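You operate a simulated robot arm through the tools that you are given. There is no shell and no other tool.

You run a simulated robot arm. Do the job below in one go: nothing can be reset, and whatever is moved stays where it is left.

TASK
Measure the docked blue-band battery's ohms; charge it only if it is sound.
Fine: to 0.20 , charge it to 100%; higher, no charge and its cap on. It stays docked; dial off after.

Only the result counts: the job must be done as asked and must still hold three seconds after the hand-in. Knocking over, shifting, dropping, spilling or breaking anything else fails it. Lids that push on must go on centred and level and be pressed home; caps that screw on are set level and turned clockwise until they are tight.

THE ROBOT
A 7-joint arm with a fingered hand, fixed in place. Base frame: the origin is at the foot of the arm, x ahead of it, y to its left, z up; the work surface is at about z = 0.823. Lengths are in m, angles in rad, forces in N, time in s.
Its first joint turns from -2.897 to 2.897 rad. Payload 3.7 kg.
The tool frame sits at the grasp point between the pads (the TCP): z along the fingers, y along the line on which they close. The tips reach 0.025 m beyond it. Largest opening 0.088 m; the body of the gripper starts 0.029 m behind the TCP. The gripper is a hand of 5 fingers: y runs from the thumb to the fingers, the wrist lies at [-0.013, -0.106, -0.174] in the tool frame, and closing takes about 1.5 s.
Orientation is told as [roll, pitch, yaw] about the base's x, y, z axes, in that order, counted from this pose: with the fingers straight down and the wrist toward the robot, the tool's x, y and z point along [0, 1, 0], [1, 0, 0] and [0, 0, -1] of the base frame.

THE INTERFACE
- The arm moves only by the tool play_rows. Its argument "plan" is a list of rows, each a list of 7 numbers: the shift along the tool's x, y, z in mm, then the turn, a rotation vector about the tool's x, y, z in rad, then the opening, from 0 (shut) to 1 (fully open). In form: [[x, y, z, rx, ry, rz, gripper], ...]. A call has 1 to 20 rows; each row shifts and turns the commanded pose from where the row before left it, along the tool's axes as they then stand. A row lasts 0.2 s, in which the tool goes at most 0.05 m and 0.15 rad; a call with a longer step from one row to the next is refused whole, and so is a gripper value outside its range. Where a pose cannot be reached the arm comes as near as it can. A force on the tool above 40 N (or 10 N above the force at the start of the call, whichever is more), or a blocked arm, ends the call early, and 0.2 s more pass. The fingers move at their own pace (about 0.108 m/s each) and stop on an object; they squeeze with about 22 N. The grip force told is the motor's: it shows also when the fingers shut on nothing. Time passes only in rows, and 0.2 s behind the last, so rows that do not move let the fingers close. The reply holds the time, the measured pose of the TCP, the force on the tool along the base axes, the opening and the grip force, in the units named above and with some noise, with the torque about the TCP (base axes, N m) and any sound that the robot's microphone picked up.
- Cameras (640 x 400 px; columns grow to the right, rows downward): "scene" is fixed at [0.3984, 0.5007, 1.4638]; the picture's right is [0.32, -0.95, 0.00], its down [-0.76, -0.26, -0.60] and it looks along [0.57, 0.19, -0.80] (base axes); focal length 214 px, centre (320, 200). "wrist" rides on the gripper at [0.059, -0.079, -0.105] in the tool frame; the picture's right is [-0.73, 0.32, -0.61], its down [-0.62, -0.68, 0.38] and it looks along [-0.29, 0.66, 0.70] (tool axes); focal length 234 px, centre (320, 200). There is no depth. A picture from a camera that has moved, and an enlarged one, comes with that camera's place and axes in the base frame and with its lens.
- camera(camera): a new picture of that camera. No time passes.
- grasp_type(shape): the hand has 5 fingers and takes this shape, open, in about a second: jaw (thumb against the fingers, like two jaws); tri (thumb and two fingers); tip (a fingertip pinch); poke (one finger out to press); point (the index stretched); flat (the hand flat); cup (the hand cupped); fist (a fist). The gripper value then closes the fingers along that shape, each until it touches; the sizes above hold for jaw. It gives what a move gives, with no picture.
- close_up(camera, box): a new picture of the part [left, top, right, bottom] of that camera's present view, enlarged. No time passes.
- close_job(): hands the job in; it is judged then, once.

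Nothing tells you positions but the pictures and the camera data. Unless the task says otherwise, let go and move clear before handing in.

The tools are called after "Emit:" as a command line: name --pt "numbers of a row" for each row, then --argument value for the rest, lists and objects as JSON in quotes. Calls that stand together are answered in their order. play_rows: Moves the arm, as the interface text tells. Its arguments: {"type":"object","properties":{"plan":{"type":"array","items":{"type":"array","items":{"type":"number"}}}},"required":["plan"]} The other tools are called the same way: grasp_type (shape) gives the hand a shape; camera (camera) takes a picture; close_up (camera, box) takes an enlarged picture of a part of a camera's view; close_job () hands the job in.

At the start:

```text
t: 0.0
eef_pos: [0.3738, 0.4232, 1.1961]
tcp_rot: [0.0, 0.0, 0.0]
wrist_force: [-0.5, 0.0, -0.3]
ft_torque: [0.01, -0.01, 0.02]
finger_gap: 0.0876
grip_force: 0.0
shape: jaw
```

scene: 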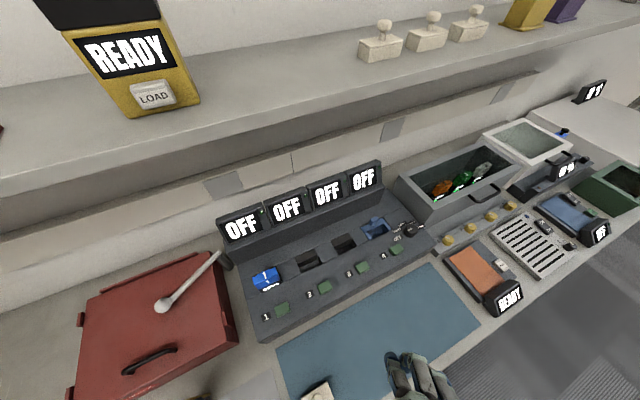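
wrist: 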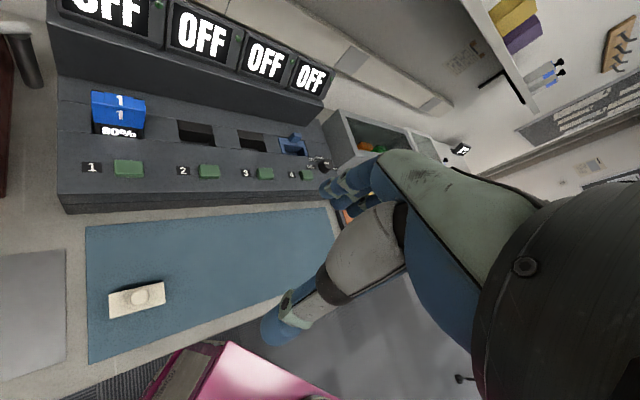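

I see a charger with four bays and OFF screens, some batteries, meters and caps around it. I'll take enlarged pictures first.

Emit:
close_up --camera "scene" --box '[200, 140, 440, 340]'

Emit:
close_up --camera "scene" --box '[420, 60, 640, 320]'

Emit:
close_up --camera "scene" --box '[0, 0, 220, 140]'

Emit:
close_up --camera "wrist" --box '[40, 0, 360, 220]'

Emit:
close_up --camera "scene" --box '[220, 300, 480, 400]'

Emit:
close_up --camera "scene" --box '[340, 0, 640, 120]'

Emit:
close_up --camera "wrist" --box '[420, 0, 640, 190]'

```text
2.00 times, centred on (320, 240) of scene
camera zoom: at [0.3984, 0.5007, 1.4638], right [0.32, -0.95, 0.0], down [-0.76, -0.26, -0.6], along [0.57, 0.19, -0.8], focal length 429 px, centre (320, 120)
```

zoom: 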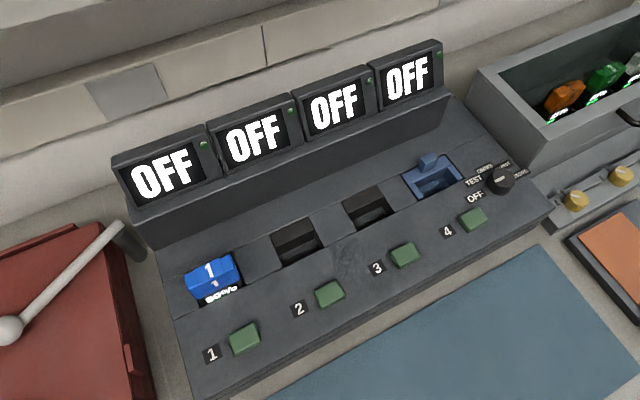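

```text
1.54 times, centred on (530, 190) of scene
camera zoom: at [0.3984, 0.5007, 1.4638], right [0.32, -0.95, 0.0], down [-0.76, -0.26, -0.6], along [0.57, 0.19, -0.8], focal length 330 px, centre (-3, 215)
```

zoom: 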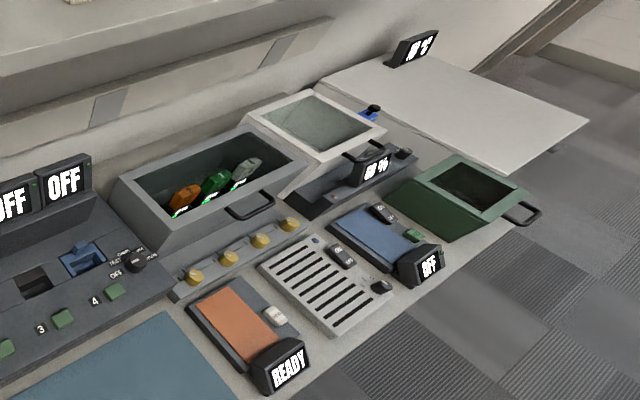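

```text
2.86 times, centred on (110, 70) of scene
camera zoom: at [0.3984, 0.5007, 1.4638], right [0.32, -0.95, 0.0], down [-0.76, -0.26, -0.6], along [0.57, 0.19, -0.8], focal length 613 px, centre (920, 571)
```

zoom: 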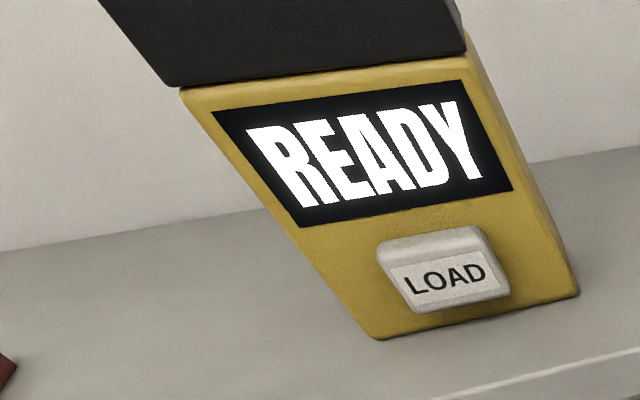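

```text
1.82 times, centred on (200, 110) of wrist
camera zoom: at [0.2947, 0.4819, 1.3008], right [0.32, -0.73, 0.61], down [-0.68, -0.62, -0.38], along [0.66, -0.29, -0.7], focal length 426 px, centre (538, 364)
```

zoom: 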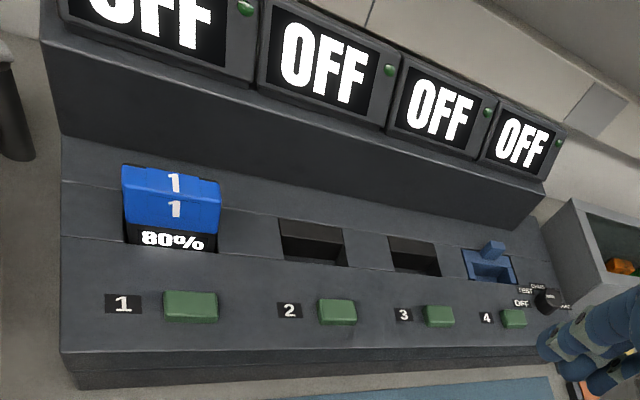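

```text
2.46 times, centred on (350, 350) of scene
camera zoom: at [0.3984, 0.5007, 1.4638], right [0.32, -0.95, 0.0], down [-0.76, -0.26, -0.6], along [0.57, 0.19, -0.8], focal length 528 px, centre (246, -169)
```

zoom: 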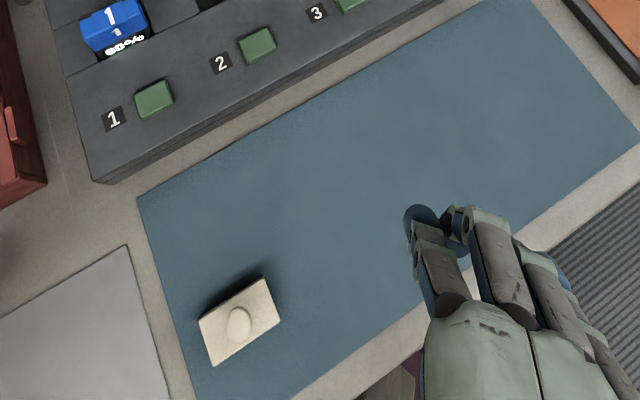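

```text
2.13 times, centred on (490, 60) of scene
camera zoom: at [0.3984, 0.5007, 1.4638], right [0.32, -0.95, 0.0], down [-0.76, -0.26, -0.6], along [0.57, 0.19, -0.8], focal length 458 px, centre (-43, 499)
```

zoom: 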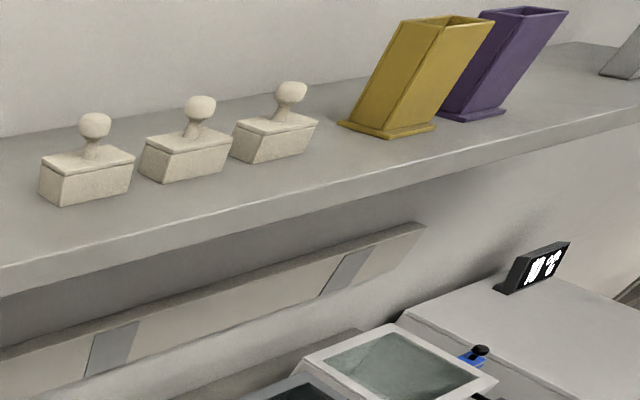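

```text
2.11 times, centred on (530, 95) of wrist
camera zoom: at [0.2947, 0.4819, 1.3008], right [0.32, -0.73, 0.61], down [-0.68, -0.62, -0.38], along [0.66, -0.29, -0.7], focal length 493 px, centre (-122, 421)
```

zoom: 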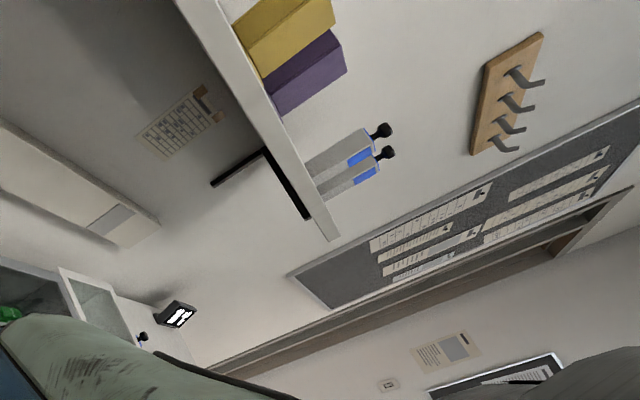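

I'll read the dial labels and the small items more closely.

Emit:
close_up --camera "scene" --box '[370, 205, 440, 250]'

Emit:
close_up --camera "wrist" --box '[280, 130, 350, 190]'

Emit:
close_up --camera "scene" --box '[430, 140, 520, 210]'

Emit:
close_up --camera "scene" --box '[480, 190, 620, 280]'

Emit:
close_up --camera "scene" --box '[240, 250, 300, 300]'

Emit:
close_up --camera "scene" --box '[540, 60, 640, 200]'

Emit:
close_up --camera "scene" --box '[430, 230, 540, 320]'

Emit:
close_up --camera "wrist" --box '[80, 260, 200, 340]'

```text
8.89 times, centred on (405, 228) of scene
camera zoom: at [0.3984, 0.5007, 1.4638], right [0.32, -0.95, 0.0], down [-0.76, -0.26, -0.6], along [0.57, 0.19, -0.8], focal length 1906 px, centre (-436, -44)
```

zoom: 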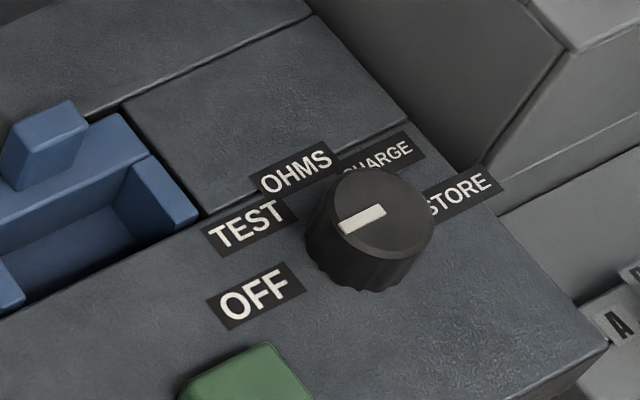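

```text
6.67 times, centred on (315, 160) of wrist
camera zoom: at [0.2947, 0.4819, 1.3008], right [0.32, -0.73, 0.61], down [-0.68, -0.62, -0.38], along [0.66, -0.29, -0.7], focal length 1561 px, centre (353, 467)
```

zoom: 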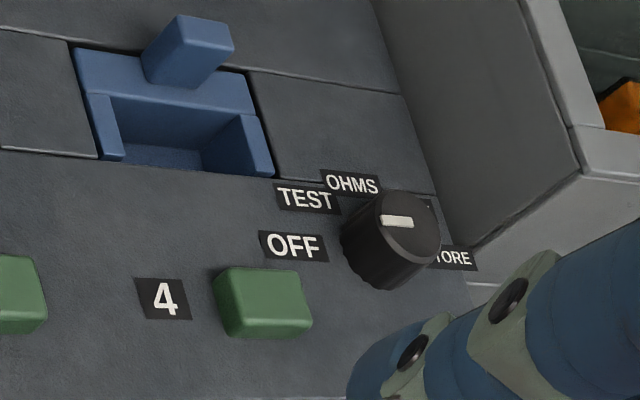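

```text
5.71 times, centred on (475, 175) of scene
camera zoom: at [0.3984, 0.5007, 1.4638], right [0.32, -0.95, 0.0], down [-0.76, -0.26, -0.6], along [0.57, 0.19, -0.8], focal length 1226 px, centre (-566, 343)
```

zoom: 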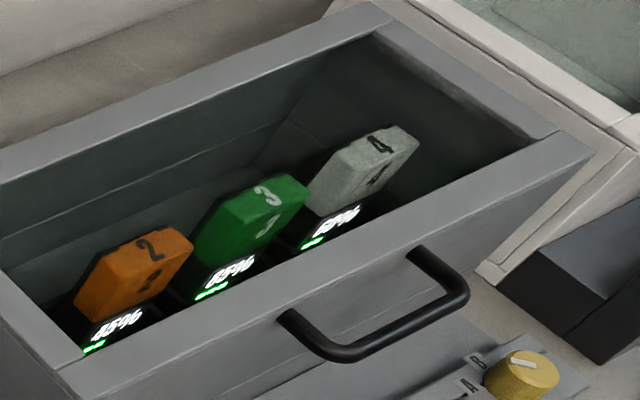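

```text
4.44 times, centred on (550, 235) of scene
camera zoom: at [0.3984, 0.5007, 1.4638], right [0.32, -0.95, 0.0], down [-0.76, -0.26, -0.6], along [0.57, 0.19, -0.8], focal length 953 px, centre (-702, 44)
```

zoom: 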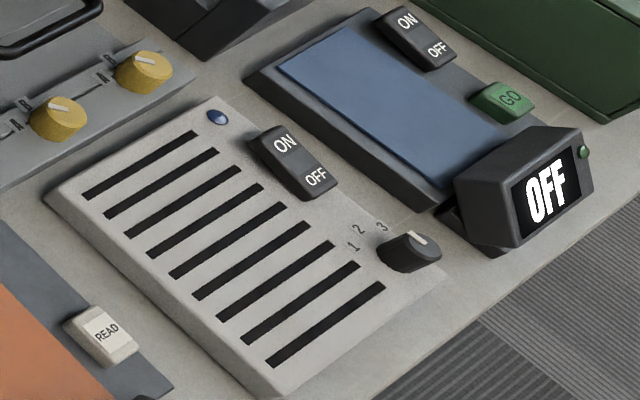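

```text
8.00 times, centred on (270, 275) of scene
camera zoom: at [0.3984, 0.5007, 1.4638], right [0.32, -0.95, 0.0], down [-0.76, -0.26, -0.6], along [0.57, 0.19, -0.8], focal length 1716 px, centre (720, -400)
```

zoom: 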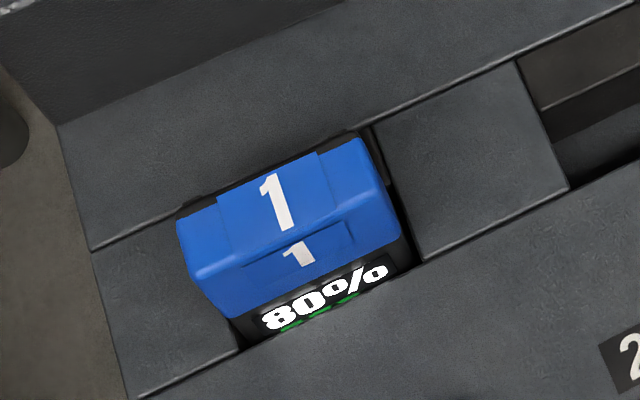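

```text
2.86 times, centred on (590, 130) of scene
camera zoom: at [0.3984, 0.5007, 1.4638], right [0.32, -0.95, 0.0], down [-0.76, -0.26, -0.6], along [0.57, 0.19, -0.8], focal length 613 px, centre (-451, 400)
```

zoom: 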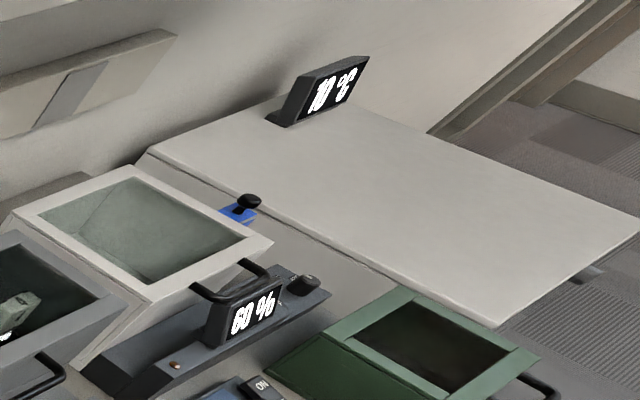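

```text
4.44 times, centred on (485, 275) of scene
camera zoom: at [0.3984, 0.5007, 1.4638], right [0.32, -0.95, 0.0], down [-0.76, -0.26, -0.6], along [0.57, 0.19, -0.8], focal length 953 px, centre (-413, -133)
```

zoom: 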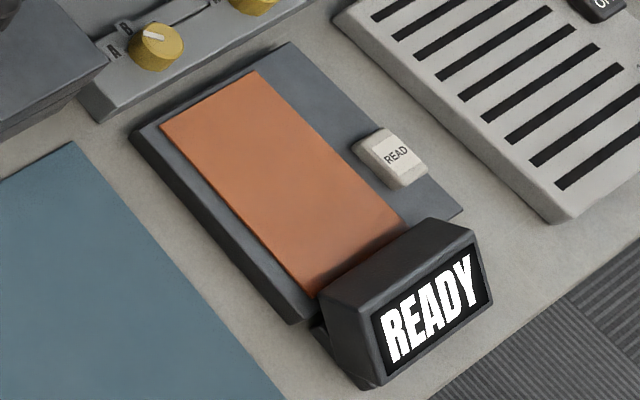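

```text
5.00 times, centred on (140, 300) of wrist
camera zoom: at [0.2947, 0.4819, 1.3008], right [0.32, -0.73, 0.61], down [-0.68, -0.62, -0.38], along [0.66, -0.29, -0.7], focal length 1171 px, centre (1220, -300)
```

zoom: 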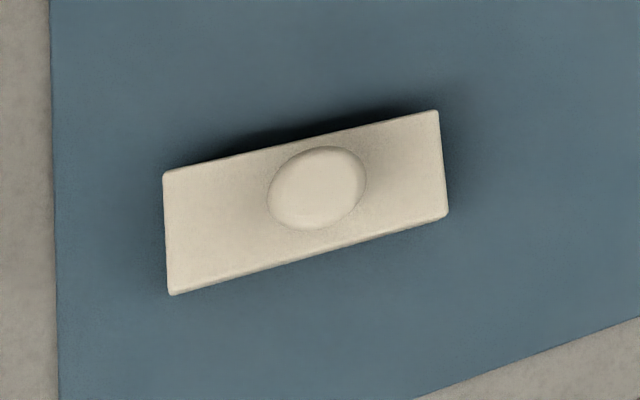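

The charger dial reads OFF, TEST, OHMS, CHARGE, STORE, and each bay has its own button. Bay 1 holds the blue battery; the dial sits near (0.769, 0.350) and button 1 near (0.462, 0.615, 0.914). I'll try a pinch shape and see how the fingers look before going near the dial.

Emit:
grasp_type --shape "tip"

Emit:
close_up --camera "wrist" --box '[220, 100, 460, 380]'

Emit:
close_up --camera "scene" --box '[340, 300, 500, 400]'

```text
t: 0.9
eef_pos: [0.3737, 0.4223, 1.1962]
tcp_rot: [-0.002, 0.0, 0.002]
wrist_force: [-0.4, -0.4, 0.0]
ft_torque: [-0.01, 0.02, -0.01]
finger_gap: 0.088
grip_force: 0.0
shape: tip
```

```text
1.43 times, centred on (340, 240) of wrist
camera zoom: at [0.2947, 0.4819, 1.3008], right [0.32, -0.73, 0.61], down [-0.68, -0.62, -0.38], along [0.66, -0.29, -0.7], focal length 334 px, centre (291, 143)
```

zoom: 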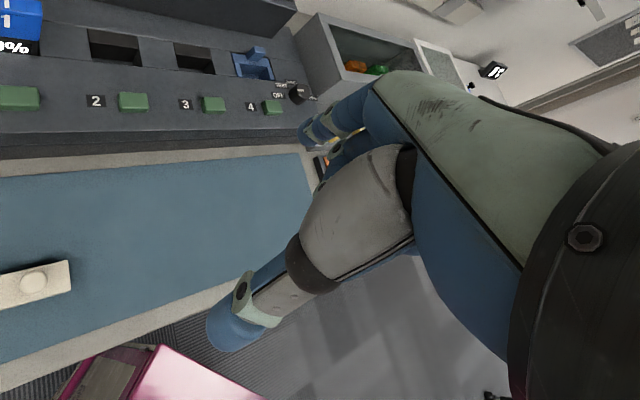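

```text
4.00 times, centred on (420, 350) of scene
camera zoom: at [0.3984, 0.5007, 1.4638], right [0.32, -0.95, 0.0], down [-0.76, -0.26, -0.6], along [0.57, 0.19, -0.8], focal length 858 px, centre (-80, -400)
```

zoom: 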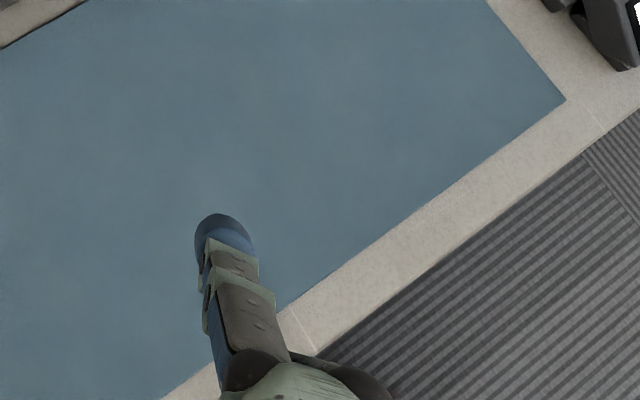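

The pinch leaves only thumb and index out, which suits the tight spot beside the bin. I'll move to just in front of the dial, high up, turned 45° to match the station, and look.

Emit:
play_rows --pt "-17.8 40.8 5.8 0 0 0 1" --pt "-17.8 40.8 5.8 0 0 0 1" --pt "-17.8 40.8 5.8 0 0 0 1" --pt "-17.8 40.8 5.8 0 0 0 1" --pt "-17.8 40.8 5.8 0 0 0 1" --pt "-17.8 40.8 5.8 0 0 0 1" --pt "-17.8 40.8 5.8 0 0 0 1" --pt "-17.8 40.8 5.8 0 0 0 1" --pt "0 0 0 0 0 -0.131 1" --pt "0 0 0 0 0 -0.131 1" --pt "0 0 0 0 0 -0.131 1" --pt "0 0 0 0 0 -0.131 1" --pt "0 0 0 0 0 -0.131 1" --pt "0 0 0 0 0 -0.131 1"

Emit:
camera --camera "wrist"

Emit:
camera --camera "scene"

```text
t: 3.9
eef_pos: [0.7005, 0.2805, 1.1497]
tcp_rot: [0.0, 0.0, 0.788]
wrist_force: [0.3, -0.3, -0.2]
ft_torque: [0.0, -0.01, -0.02]
finger_gap: 0.0879
grip_force: 0.1
shape: tip
```

```text
taken
camera wrist: at [0.6028, 0.2663, 1.2543], right [0.74, -0.28, 0.61], down [-0.04, -0.92, -0.38], along [0.67, 0.26, -0.7], focal length 234 px, centre (320, 200)
```

wrist: 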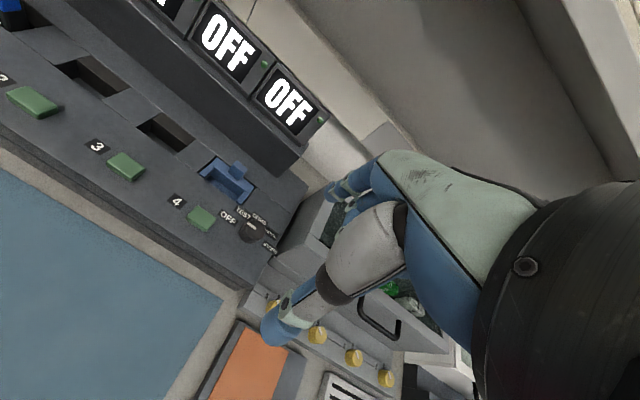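

```text
taken
```

scene: 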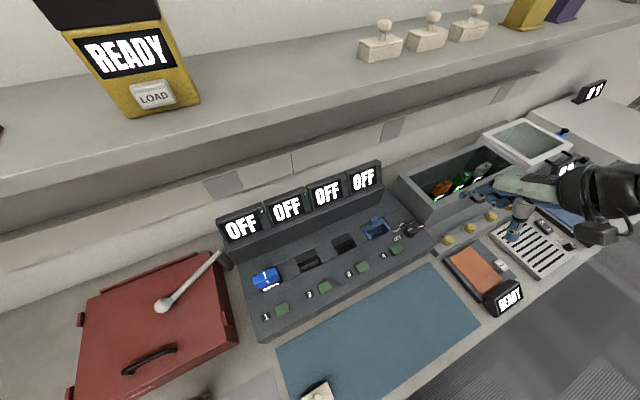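

Emit:
close_up --camera "wrist" --box '[190, 180, 330, 290]'

Emit:
close_up --camera "scene" --box '[380, 130, 540, 250]'

```text
3.64 times, centred on (260, 235) of wrist
camera zoom: at [0.6028, 0.2663, 1.2543], right [0.74, -0.28, 0.61], down [-0.04, -0.92, -0.38], along [0.67, 0.26, -0.7], focal length 852 px, centre (538, 73)
```

zoom: 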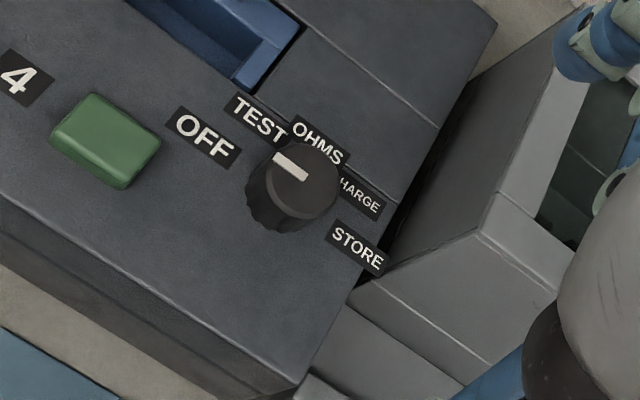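

```text
3.33 times, centred on (460, 190) of scene
camera zoom: at [0.3984, 0.5007, 1.4638], right [0.32, -0.95, 0.0], down [-0.76, -0.26, -0.6], along [0.57, 0.19, -0.8], focal length 715 px, centre (-147, 233)
```

zoom: 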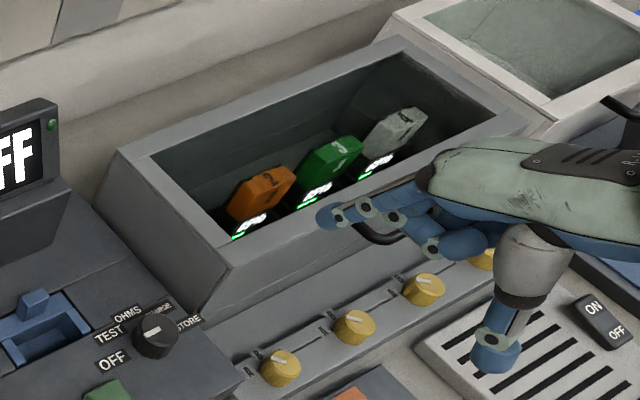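

The dial is at about (0.769, 0.351), its top at z 0.92, and the bin rim is some 70 mm to its right, so there is room. I'll move over the dial and turn the hand ready for a clockwise stroke.

Emit:
play_rows --pt "0.5 32.8 33 0 0 0 1" --pt "0.5 32.8 33 0 0 0 1" --pt "0.5 32.8 33 0 0 0 1" --pt "0 0 0 0 0 -0.145 1" --pt "0 0 0 0 0 -0.145 1" --pt "0 0 0 0 0 -0.145 1" --pt "0 0 0 0 0 -0.145 1" --pt "0 0 0 0 0 -0.145 1"

Emit:
camera --camera "wrist"

Emit:
close_up --camera "scene" --box '[340, 130, 540, 270]'

```text
t: 5.7
eef_pos: [0.7689, 0.3511, 1.0499]
tcp_rot: [-0.001, -0.001, 1.515]
wrist_force: [-0.4, 0.6, 0.3]
ft_torque: [-0.01, -0.02, -0.01]
finger_gap: 0.0878
grip_force: 0.1
shape: tip
```

```text
taken
camera wrist: at [0.7051, 0.2763, 1.1555], right [0.74, 0.28, 0.61], down [0.58, -0.71, -0.38], along [0.33, 0.64, -0.7], focal length 234 px, centre (320, 200)
```

wrist: 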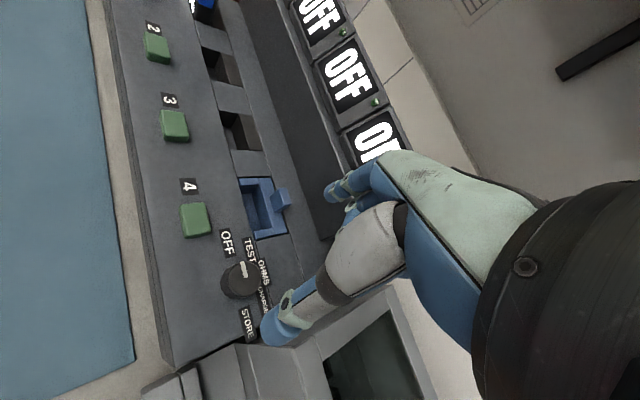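

```text
2.86 times, centred on (440, 200) of scene
camera zoom: at [0.3984, 0.5007, 1.4638], right [0.32, -0.95, 0.0], down [-0.76, -0.26, -0.6], along [0.57, 0.19, -0.8], focal length 613 px, centre (-23, 200)
```

zoom: 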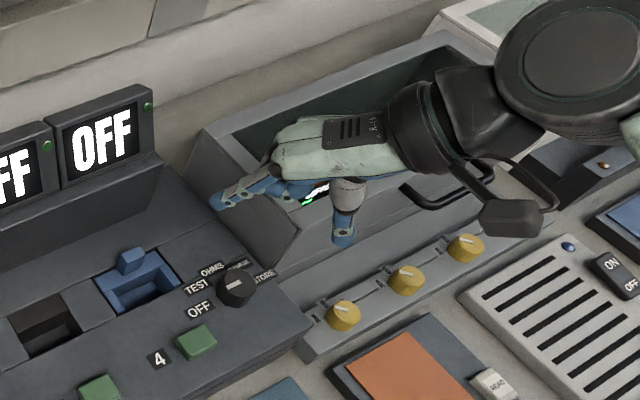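

Thumb and index straddle the dial with clearance to the bin. I'll lower straight down to grip height.

Emit:
play_rows --pt "0 0 24 0 0 0 1" --pt "0 0 24 0 0 0 1" --pt "0 0 24 0 0 0 1" --pt "0 0 18 0 0 0 1" --pt "0 0 14 0 0 0 1" --pt "0 0 12 0 0 0 1"

Emit:
camera --camera "wrist"

Emit:
close_up --camera "scene" --box '[340, 130, 540, 270]'

```text
t: 7.1
eef_pos: [0.7706, 0.3516, 0.9336]
tcp_rot: [0.0, 0.0, 1.514]
wrist_force: [0.9, -0.6, -0.3]
ft_torque: [-0.01, -0.03, -0.02]
finger_gap: 0.0881
grip_force: 0.1
shape: tip
```

```text
taken
camera wrist: at [0.7067, 0.2764, 1.0388], right [0.74, 0.28, 0.61], down [0.58, -0.72, -0.38], along [0.33, 0.64, -0.7], focal length 234 px, centre (320, 200)
```

wrist: 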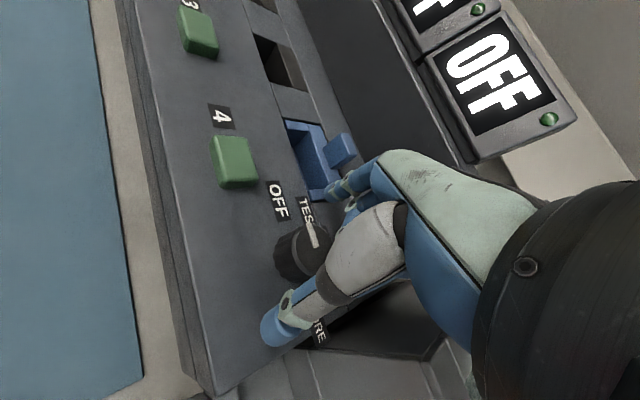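

```text
2.86 times, centred on (440, 200) of scene
camera zoom: at [0.3984, 0.5007, 1.4638], right [0.32, -0.95, 0.0], down [-0.76, -0.26, -0.6], along [0.57, 0.19, -0.8], focal length 613 px, centre (-23, 200)
```

zoom: 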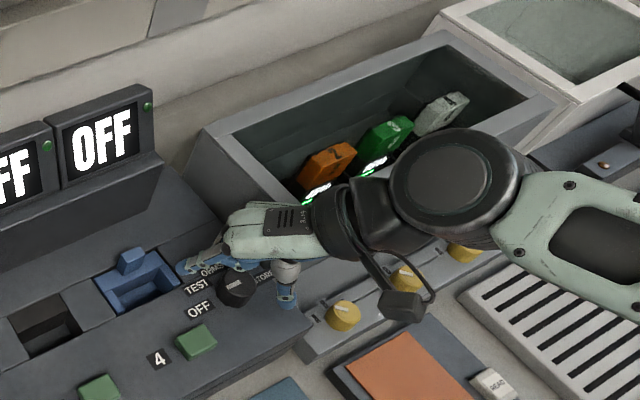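

The fingers straddle the dial well. I'll go a few millimetres lower and close.

Emit:
play_rows --pt "0 0 4 0 0 0 1" --pt "0 0 0 0 0 0 0.6" --pt "0 0 0 0 0 0 0.4" --pt "0 0 0 0 0 0 0.3" --pt "0 0 0 0 0 0 0.2" --pt "0 0 0 0 0 0 0" --pt "0 0 0 0 0 0 0"

Emit:
close_up --camera "wrist" --box '[200, 140, 400, 370]'

Emit:
close_up --camera "scene" --box '[360, 170, 480, 260]'

```text
t: 8.7
eef_pos: [0.7694, 0.351, 0.929]
tcp_rot: [0.001, 0.0, 1.51]
wrist_force: [-0.5, -5.3, -1.9]
ft_torque: [-0.09, 0.01, 0.02]
finger_gap: 0.0261
grip_force: 22.2
shape: tip
```

```text
1.74 times, centred on (300, 255) of wrist
camera zoom: at [0.7064, 0.2759, 1.035], right [0.74, 0.28, 0.61], down [0.58, -0.72, -0.38], along [0.33, 0.64, -0.7], focal length 407 px, centre (355, 104)
```

zoom: 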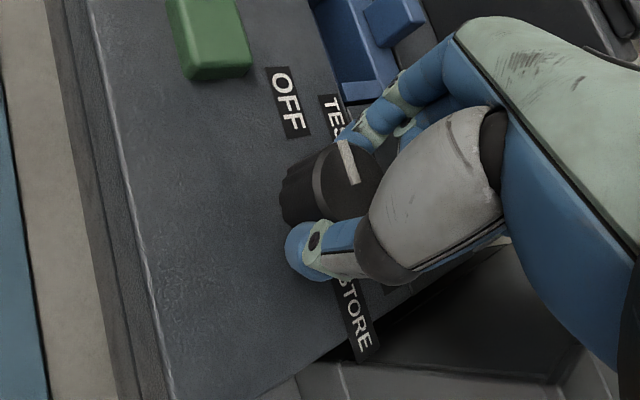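

```text
4.44 times, centred on (420, 215) of scene
camera zoom: at [0.3984, 0.5007, 1.4638], right [0.32, -0.95, 0.0], down [-0.76, -0.26, -0.6], along [0.57, 0.19, -0.8], focal length 953 px, centre (-124, 133)
```

zoom: 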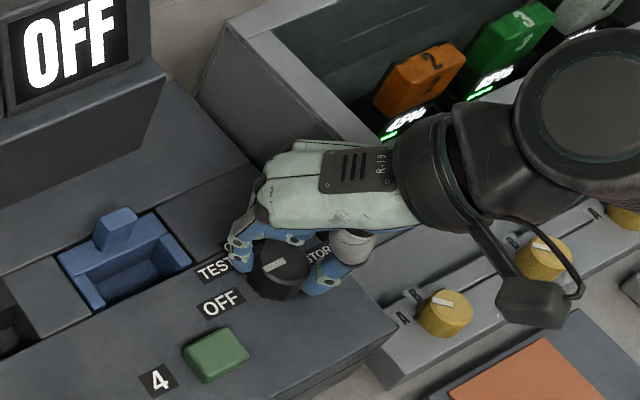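

The dial is gripped. I'll turn clockwise about 45° and check that it follows.

Emit:
play_rows --pt "0 0 0 0 0 0.1 0" --pt "0 0 0 0 0 0.1 0" --pt "0 0 0 0 0 0.1 0" --pt "0 0 0 0 0 0.1 0" --pt "0 0 0 0 0 0.1 0" --pt "0 0 0 0 0 0.1 0" --pt "0 0 0 0 0 0.1 0" --pt "0 0 0 0 0 0.085 0"

Emit:
close_up --camera "wrist" --box '[200, 140, 400, 370]'

Emit:
close_up --camera "scene" --box '[360, 170, 480, 260]'

```text
t: 10.5
eef_pos: [0.7697, 0.3515, 0.929]
tcp_rot: [-0.001, 0.0, 0.727]
wrist_force: [4.6, -1.4, -3.1]
ft_torque: [0.02, -0.1, 0.01]
finger_gap: 0.0249
grip_force: 22.6
shape: tip
```

```text
1.74 times, centred on (300, 255) of wrist
camera zoom: at [0.6712, 0.3433, 1.0351], right [0.72, -0.33, 0.61], down [-0.1, -0.92, -0.38], along [0.68, 0.22, -0.7], focal length 407 px, centre (355, 104)
```

zoom: 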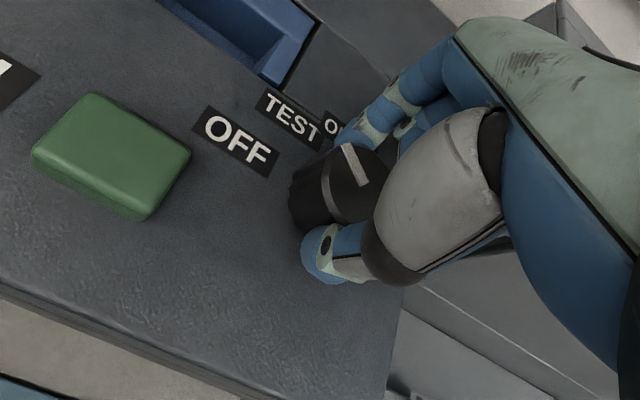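

```text
4.44 times, centred on (420, 215) of scene
camera zoom: at [0.3984, 0.5007, 1.4638], right [0.32, -0.95, 0.0], down [-0.76, -0.26, -0.6], along [0.57, 0.19, -0.8], focal length 953 px, centre (-124, 133)
```

zoom: 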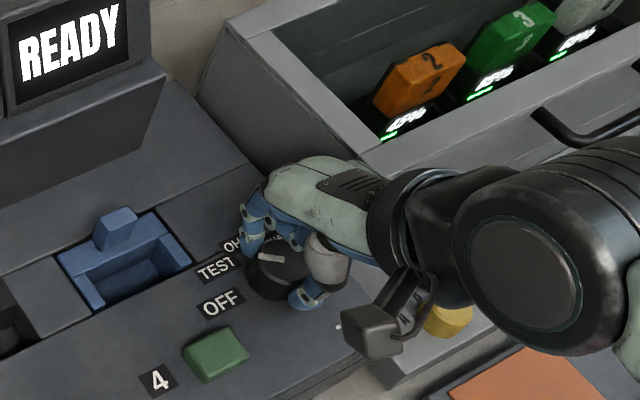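

The dial followed; the screen shows READY (TEST). Another 45° brings it to OHMS.

Emit:
play_rows --pt "0 0 0 0 0 0.1 0" --pt "0 0 0 0 0 0.1 0" --pt "0 0 0 0 0 0.1 0" --pt "0 0 0 0 0 0.1 0" --pt "0 0 0 0 0 0.1 0" --pt "0 0 0 0 0 0.1 0" --pt "0 0 0 0 0 0.1 0" --pt "0 0 0 0 0 0.085 0"

Emit:
close_up --camera "wrist" --box '[200, 140, 400, 370]'

Emit:
close_up --camera "scene" --box '[360, 170, 480, 260]'

```text
t: 12.3
eef_pos: [0.7687, 0.3512, 0.9316]
tcp_rot: [-0.002, 0.0, -0.059]
wrist_force: [6.6, -2.5, -5.0]
ft_torque: [0.02, -0.28, 0.02]
finger_gap: 0.0252
grip_force: 21.9
shape: tip
```

```text
1.74 times, centred on (300, 255) of wrist
camera zoom: at [0.694, 0.415, 1.0355], right [0.28, -0.74, 0.61], down [-0.72, -0.58, -0.38], along [0.64, -0.33, -0.7], focal length 407 px, centre (355, 104)
```

zoom: 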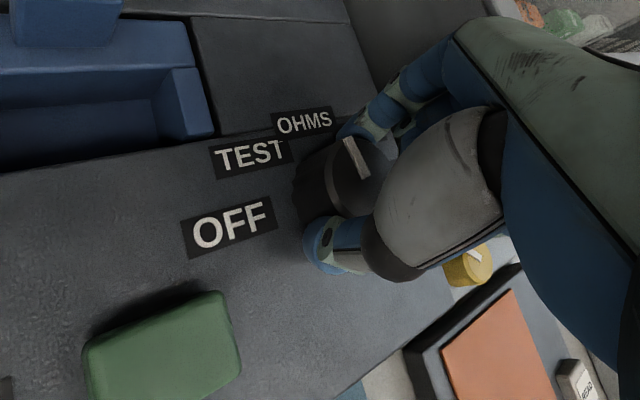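

```text
4.44 times, centred on (420, 215) of scene
camera zoom: at [0.3984, 0.5007, 1.4638], right [0.32, -0.95, 0.0], down [-0.76, -0.26, -0.6], along [0.57, 0.19, -0.8], focal length 953 px, centre (-124, 133)
```

zoom: 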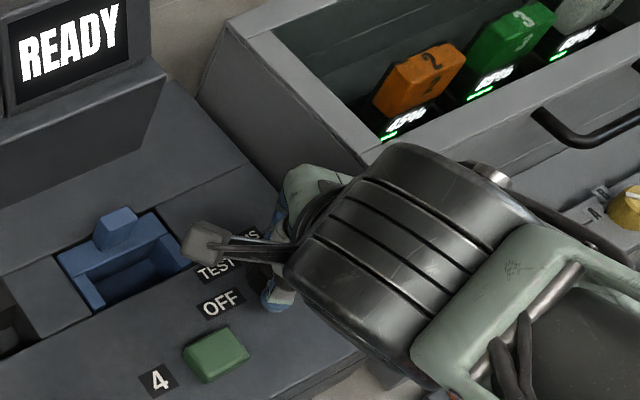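

I'll let go, rise, and check where the pointer stands.

Emit:
play_rows --pt "0 0 0 0 0 0 0.5" --pt "0 0 0 0 0 0 1" --pt "0 0 0 0 0 0 1" --pt "0 0 0 0 0 0 1" --pt "0 0 -20 0 0 0 1" --pt "0 0 -40 0 0 0 1" --pt "0 0 -40 0 0 0 1" --pt "0 -40 -20 0 0 0 1" --pt "0 -45 0 0 0 0 1" --pt "0 -45 0 0 0 0 1"

Emit:
camera --camera "wrist"

Emit:
close_up --camera "scene" --box '[360, 190, 440, 250]'

```text
t: 14.5
eef_pos: [0.6392, 0.3583, 1.0524]
tcp_rot: [0.0, 0.002, -0.06]
wrist_force: [-0.1, 0.2, 0.4]
ft_torque: [-0.02, 0.0, 0.03]
finger_gap: 0.0876
grip_force: 0.1
shape: tip
```

```text
taken
camera wrist: at [0.564, 0.4223, 1.1567], right [0.28, -0.74, 0.61], down [-0.72, -0.58, -0.38], along [0.64, -0.33, -0.7], focal length 234 px, centre (320, 200)
```

wrist: 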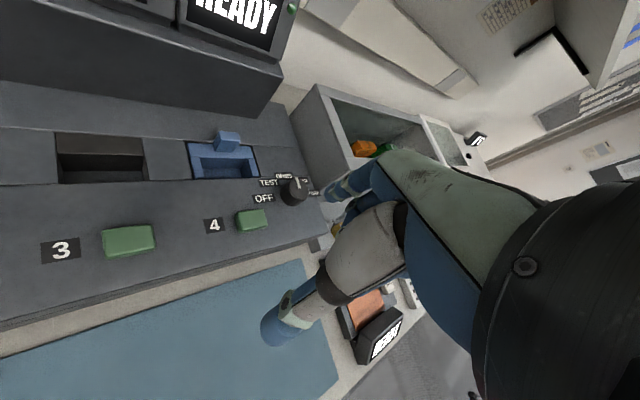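

```text
6.67 times, centred on (400, 220) of scene
camera zoom: at [0.3984, 0.5007, 1.4638], right [0.32, -0.95, 0.0], down [-0.76, -0.26, -0.6], along [0.57, 0.19, -0.8], focal length 1430 px, centre (-213, 67)
```

zoom: 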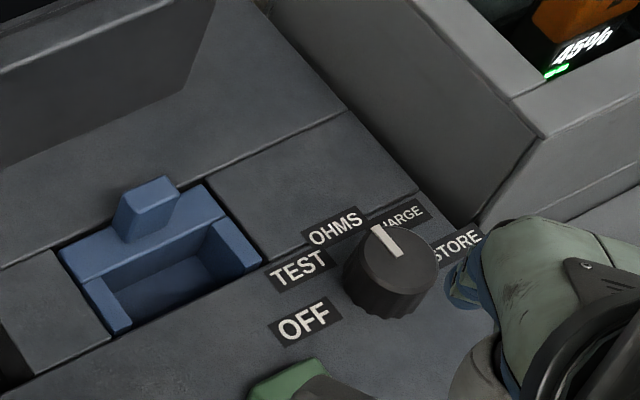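

The pointer is at OHMS. Now I'll move toward button 1 and take the poke shape.

Emit:
play_rows --pt "30 -29 -7 0 0 0 1" --pt "30 -29 -7 0 0 0 1" --pt "30 -29 -7 0 0 0 1" --pt "30 -29 -7 0 0 0 1" --pt "30 -29 -7 0 0 0 1" --pt "30 -29 -7 0 0 0 1" --pt "30 -29 -7 0 0 0.06 1"

Emit:
grasp_type --shape "poke"

Emit:
camera --camera "wrist"

Emit:
camera --camera "scene"

```text
t: 16.1
eef_pos: [0.4499, 0.58, 1.1008]
tcp_rot: [-0.001, 0.0, -0.121]
wrist_force: [-1.5, -0.9, 0.7]
ft_torque: [0.03, 0.02, 0.04]
finger_gap: 0.0878
grip_force: 0.0
shape: tip
```

```text
t: 17.0
eef_pos: [0.4499, 0.5804, 1.1001]
tcp_rot: [-0.001, -0.001, -0.116]
wrist_force: [1.0, -0.1, -0.8]
ft_torque: [0.0, 0.01, 0.0]
finger_gap: 0.0001
grip_force: 0.0
shape: poke
```

```text
taken
camera wrist: at [0.3786, 0.6487, 1.206], right [0.24, -0.76, 0.61], down [-0.75, -0.54, -0.38], along [0.62, -0.36, -0.7], focal length 234 px, centre (320, 200)
```

wrist: 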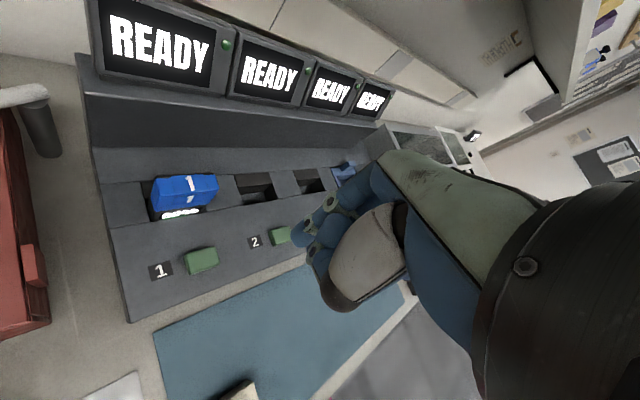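

```text
taken
```

scene: 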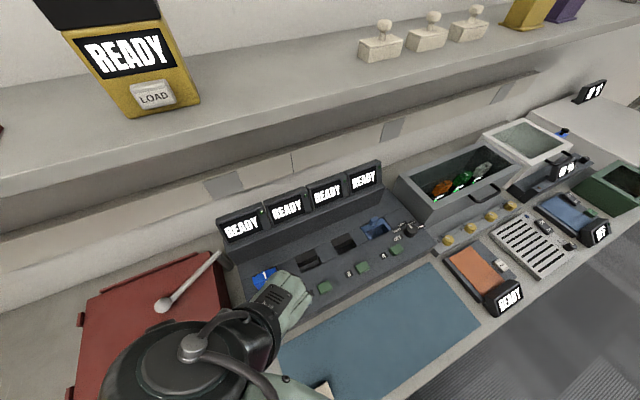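

Emit:
close_up --camera "wrist" --box '[260, 140, 440, 340]'

Emit:
close_up --camera "scene" --box '[220, 240, 360, 340]'

```text
2.00 times, centred on (350, 240) of wrist
camera zoom: at [0.3786, 0.6487, 1.206], right [0.24, -0.76, 0.61], down [-0.75, -0.54, -0.38], along [0.62, -0.36, -0.7], focal length 468 px, centre (260, 120)
```

zoom: 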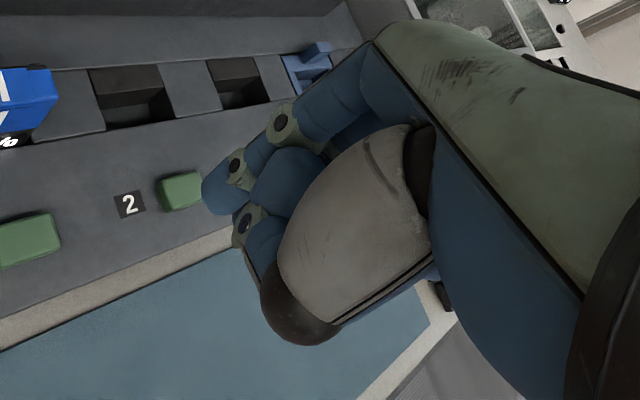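

```text
4.00 times, centred on (290, 290) of scene
camera zoom: at [0.3984, 0.5007, 1.4638], right [0.32, -0.95, 0.0], down [-0.76, -0.26, -0.6], along [0.57, 0.19, -0.8], focal length 858 px, centre (440, -160)
```

zoom: 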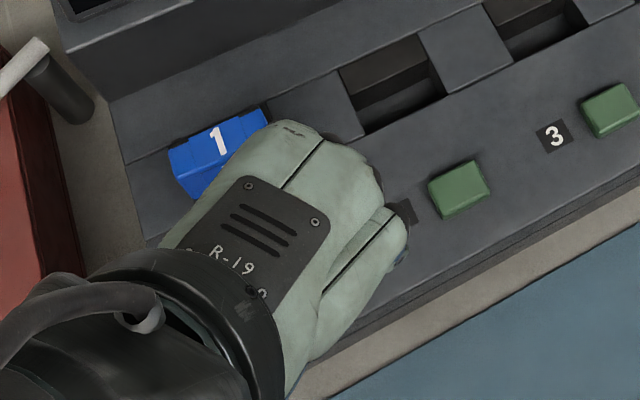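

I'll turn the hand slightly away from the battery, get over button 1 and come down part way to check alignment.

Emit:
play_rows --pt "0 0 0 0 0 0.13 0" --pt "0 0 0 0 0 0.13 0" --pt "0 0 0 0 0 0.124 0" --pt "16 -8 0 0 0 0 0" --pt "16 -8 0 0 0 0 0" --pt "0 0 40 0 0 0 0" --pt "0 0 40 0 0 0 0" --pt "0 0 30 0 0 0 0"

Emit:
camera --camera "wrist"

Emit:
camera --camera "scene"

```text
t: 18.8
eef_pos: [0.4486, 0.6135, 0.9882]
tcp_rot: [0.001, -0.001, -0.503]
wrist_force: [0.0, 0.3, -0.5]
ft_torque: [-0.01, 0.0, 0.02]
finger_gap: 0.0001
grip_force: 22.1
shape: jaw
```

```text
taken
camera wrist: at [0.4094, 0.7042, 1.0942], right [-0.07, -0.79, 0.61], down [-0.9, -0.22, -0.38], along [0.44, -0.57, -0.7], focal length 234 px, centre (320, 200)
```

wrist: 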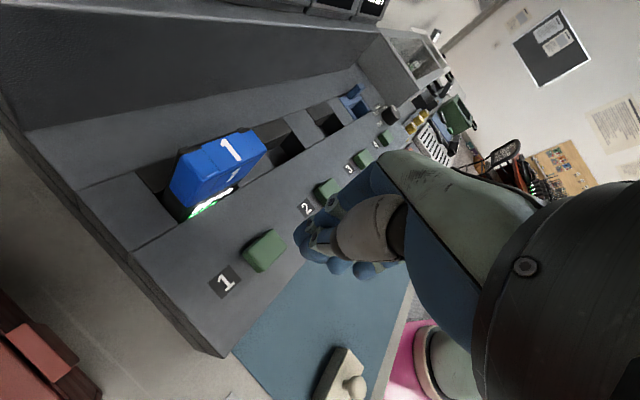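

```text
taken
```

scene: 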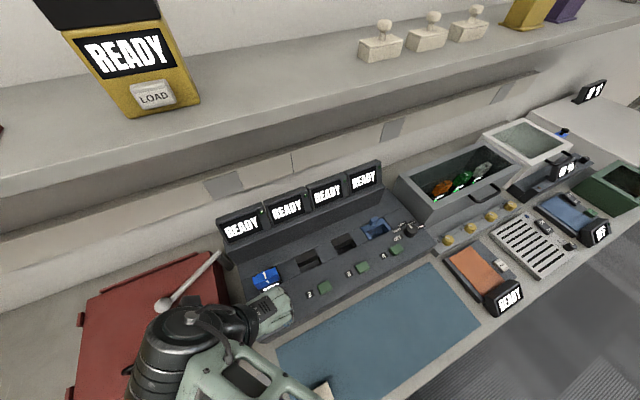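

The hand reverted to jaw when I commanded 0; I'll set poke again and keep the opening at 1.

Emit:
grasp_type --shape "poke"

Emit:
play_rows --pt "0 0 0 0 0 0 1"

Emit:
camera --camera "wrist"

```text
t: 19.7
eef_pos: [0.4494, 0.6142, 0.9883]
tcp_rot: [0.001, -0.001, -0.501]
wrist_force: [-0.7, -0.2, 0.3]
ft_torque: [-0.04, 0.01, -0.02]
finger_gap: 0.0
grip_force: 0.1
shape: poke
```

```text
t: 20.1
eef_pos: [0.4503, 0.6144, 0.9889]
tcp_rot: [-0.002, 0.001, -0.5]
wrist_force: [-0.4, 0.2, -0.1]
ft_torque: [0.01, 0.0, 0.03]
finger_gap: 0.0
grip_force: 0.0
shape: poke
```

```text
taken
camera wrist: at [0.4092, 0.7043, 1.094], right [-0.07, -0.79, 0.61], down [-0.9, -0.22, -0.38], along [0.44, -0.57, -0.7], focal length 234 px, centre (320, 200)
```

wrist: 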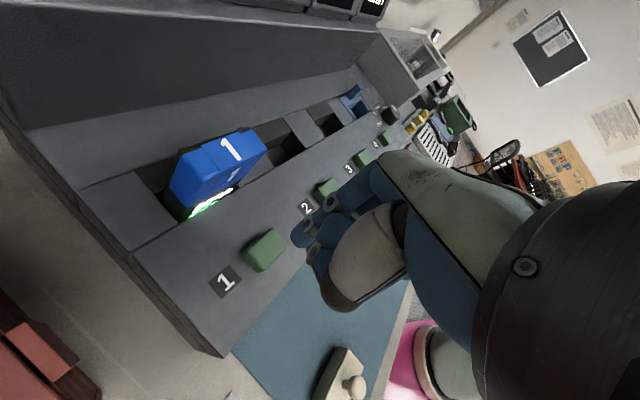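

Emit:
play_rows --pt "0 0 11 0 0 0 1" --pt "0 0 11 0 0 0 1"

Emit:
close_up --camera "wrist" --box '[200, 160, 400, 320]'

Emit:
close_up --camera "scene" --box '[200, 230, 340, 340]'

```text
t: 20.7
eef_pos: [0.4509, 0.612, 0.968]
tcp_rot: [-0.001, 0.0, -0.502]
wrist_force: [-0.1, -0.4, -0.1]
ft_torque: [-0.01, 0.0, 0.01]
finger_gap: 0.0
grip_force: 0.0
shape: poke
```

```text
2.50 times, centred on (300, 240) of wrist
camera zoom: at [0.4086, 0.7044, 1.0726], right [-0.07, -0.79, 0.61], down [-0.9, -0.22, -0.38], along [0.44, -0.57, -0.7], focal length 585 px, centre (370, 100)
```

zoom: 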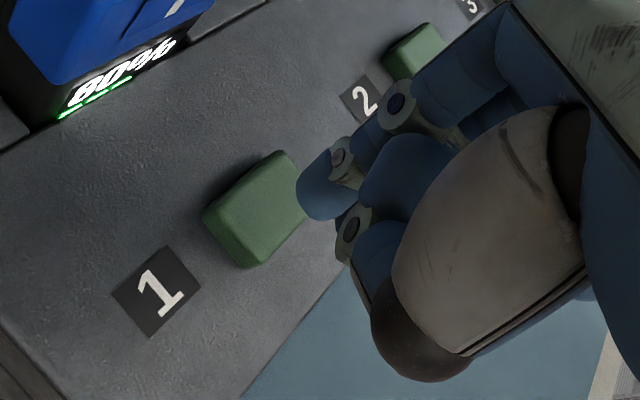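

```text
3.64 times, centred on (270, 285) of scene
camera zoom: at [0.3984, 0.5007, 1.4638], right [0.32, -0.95, 0.0], down [-0.76, -0.26, -0.6], along [0.57, 0.19, -0.8], focal length 780 px, centre (502, -109)
```

zoom: 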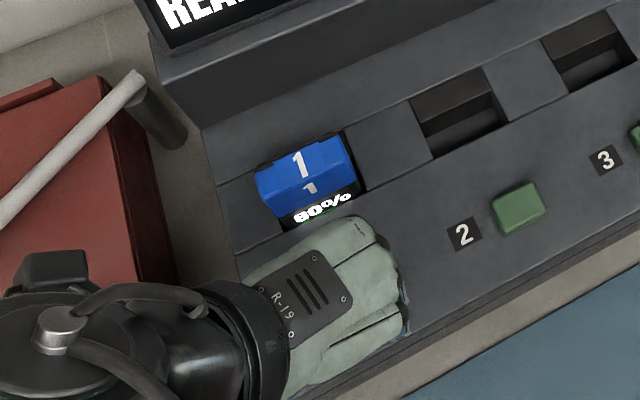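

Emit:
play_rows --pt "5 0 4 0 0 0 1" --pt "0 0 4 0 0 0 1" --pt "0 0 4 0 0 0 1"

Emit:
close_up --camera "wrist" --box '[200, 160, 400, 320]'

```text
t: 21.5
eef_pos: [0.4519, 0.6198, 0.9537]
tcp_rot: [0.002, 0.0, -0.501]
wrist_force: [-1.0, 0.2, -0.1]
ft_torque: [0.01, 0.0, -0.03]
finger_gap: 0.0
grip_force: 0.0
shape: poke
```

```text
2.50 times, centred on (300, 240) of wrist
camera zoom: at [0.4108, 0.7098, 1.0598], right [-0.07, -0.79, 0.61], down [-0.9, -0.22, -0.38], along [0.44, -0.57, -0.7], focal length 585 px, centre (370, 100)
```

zoom: 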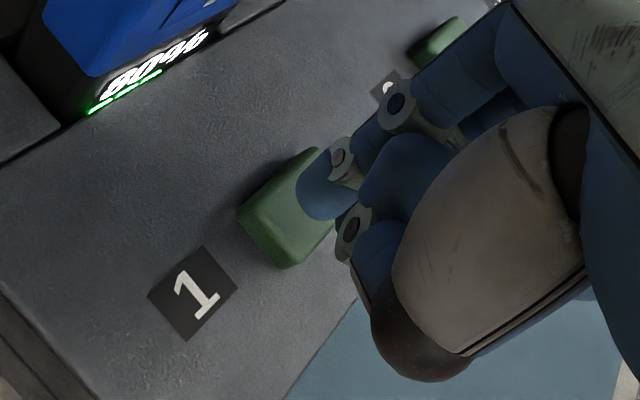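

Still above the button and converging on its middle; I'll keep lowering in small steps.

Emit:
play_rows --pt "0 0 3 0 0 0 1" --pt "0 0 3 0 0 0 1" --pt "0 0 3 0 0 0 1"

Emit:
close_up --camera "wrist" --box '[200, 160, 400, 320]'

Emit:
close_up --camera "scene" --box '[200, 150, 400, 300]'

```text
t: 22.3
eef_pos: [0.4525, 0.6202, 0.946]
tcp_rot: [0.0, 0.0, -0.501]
wrist_force: [0.4, -0.4, 0.2]
ft_torque: [-0.01, -0.02, 0.02]
finger_gap: 0.0003
grip_force: 0.1
shape: poke
```

```text
2.50 times, centred on (300, 240) of wrist
camera zoom: at [0.4114, 0.7106, 1.0514], right [-0.07, -0.79, 0.61], down [-0.9, -0.22, -0.38], along [0.44, -0.57, -0.7], focal length 585 px, centre (370, 100)
```

zoom: 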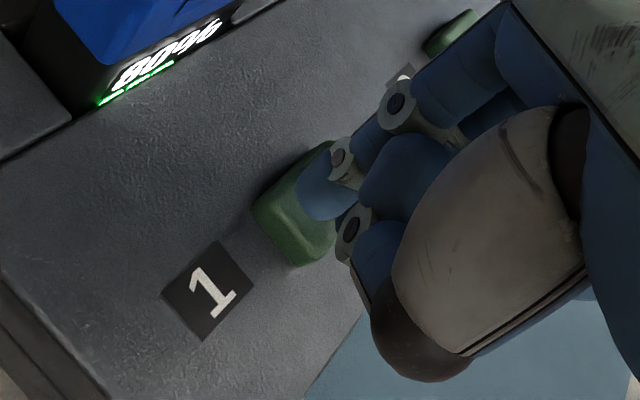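

```text
2.67 times, centred on (300, 225) of scene
camera zoom: at [0.3984, 0.5007, 1.4638], right [0.32, -0.95, 0.0], down [-0.76, -0.26, -0.6], along [0.57, 0.19, -0.8], focal length 572 px, centre (373, 133)
```

zoom: 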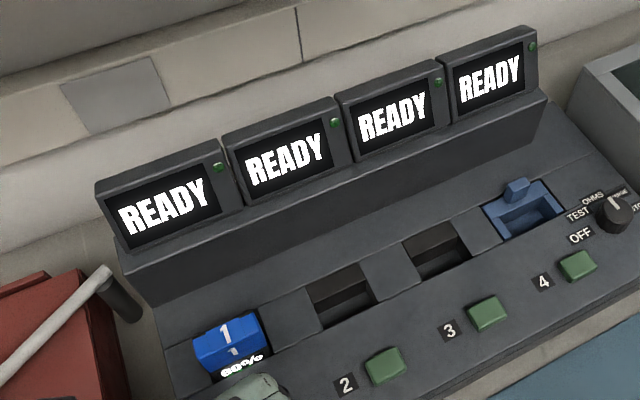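

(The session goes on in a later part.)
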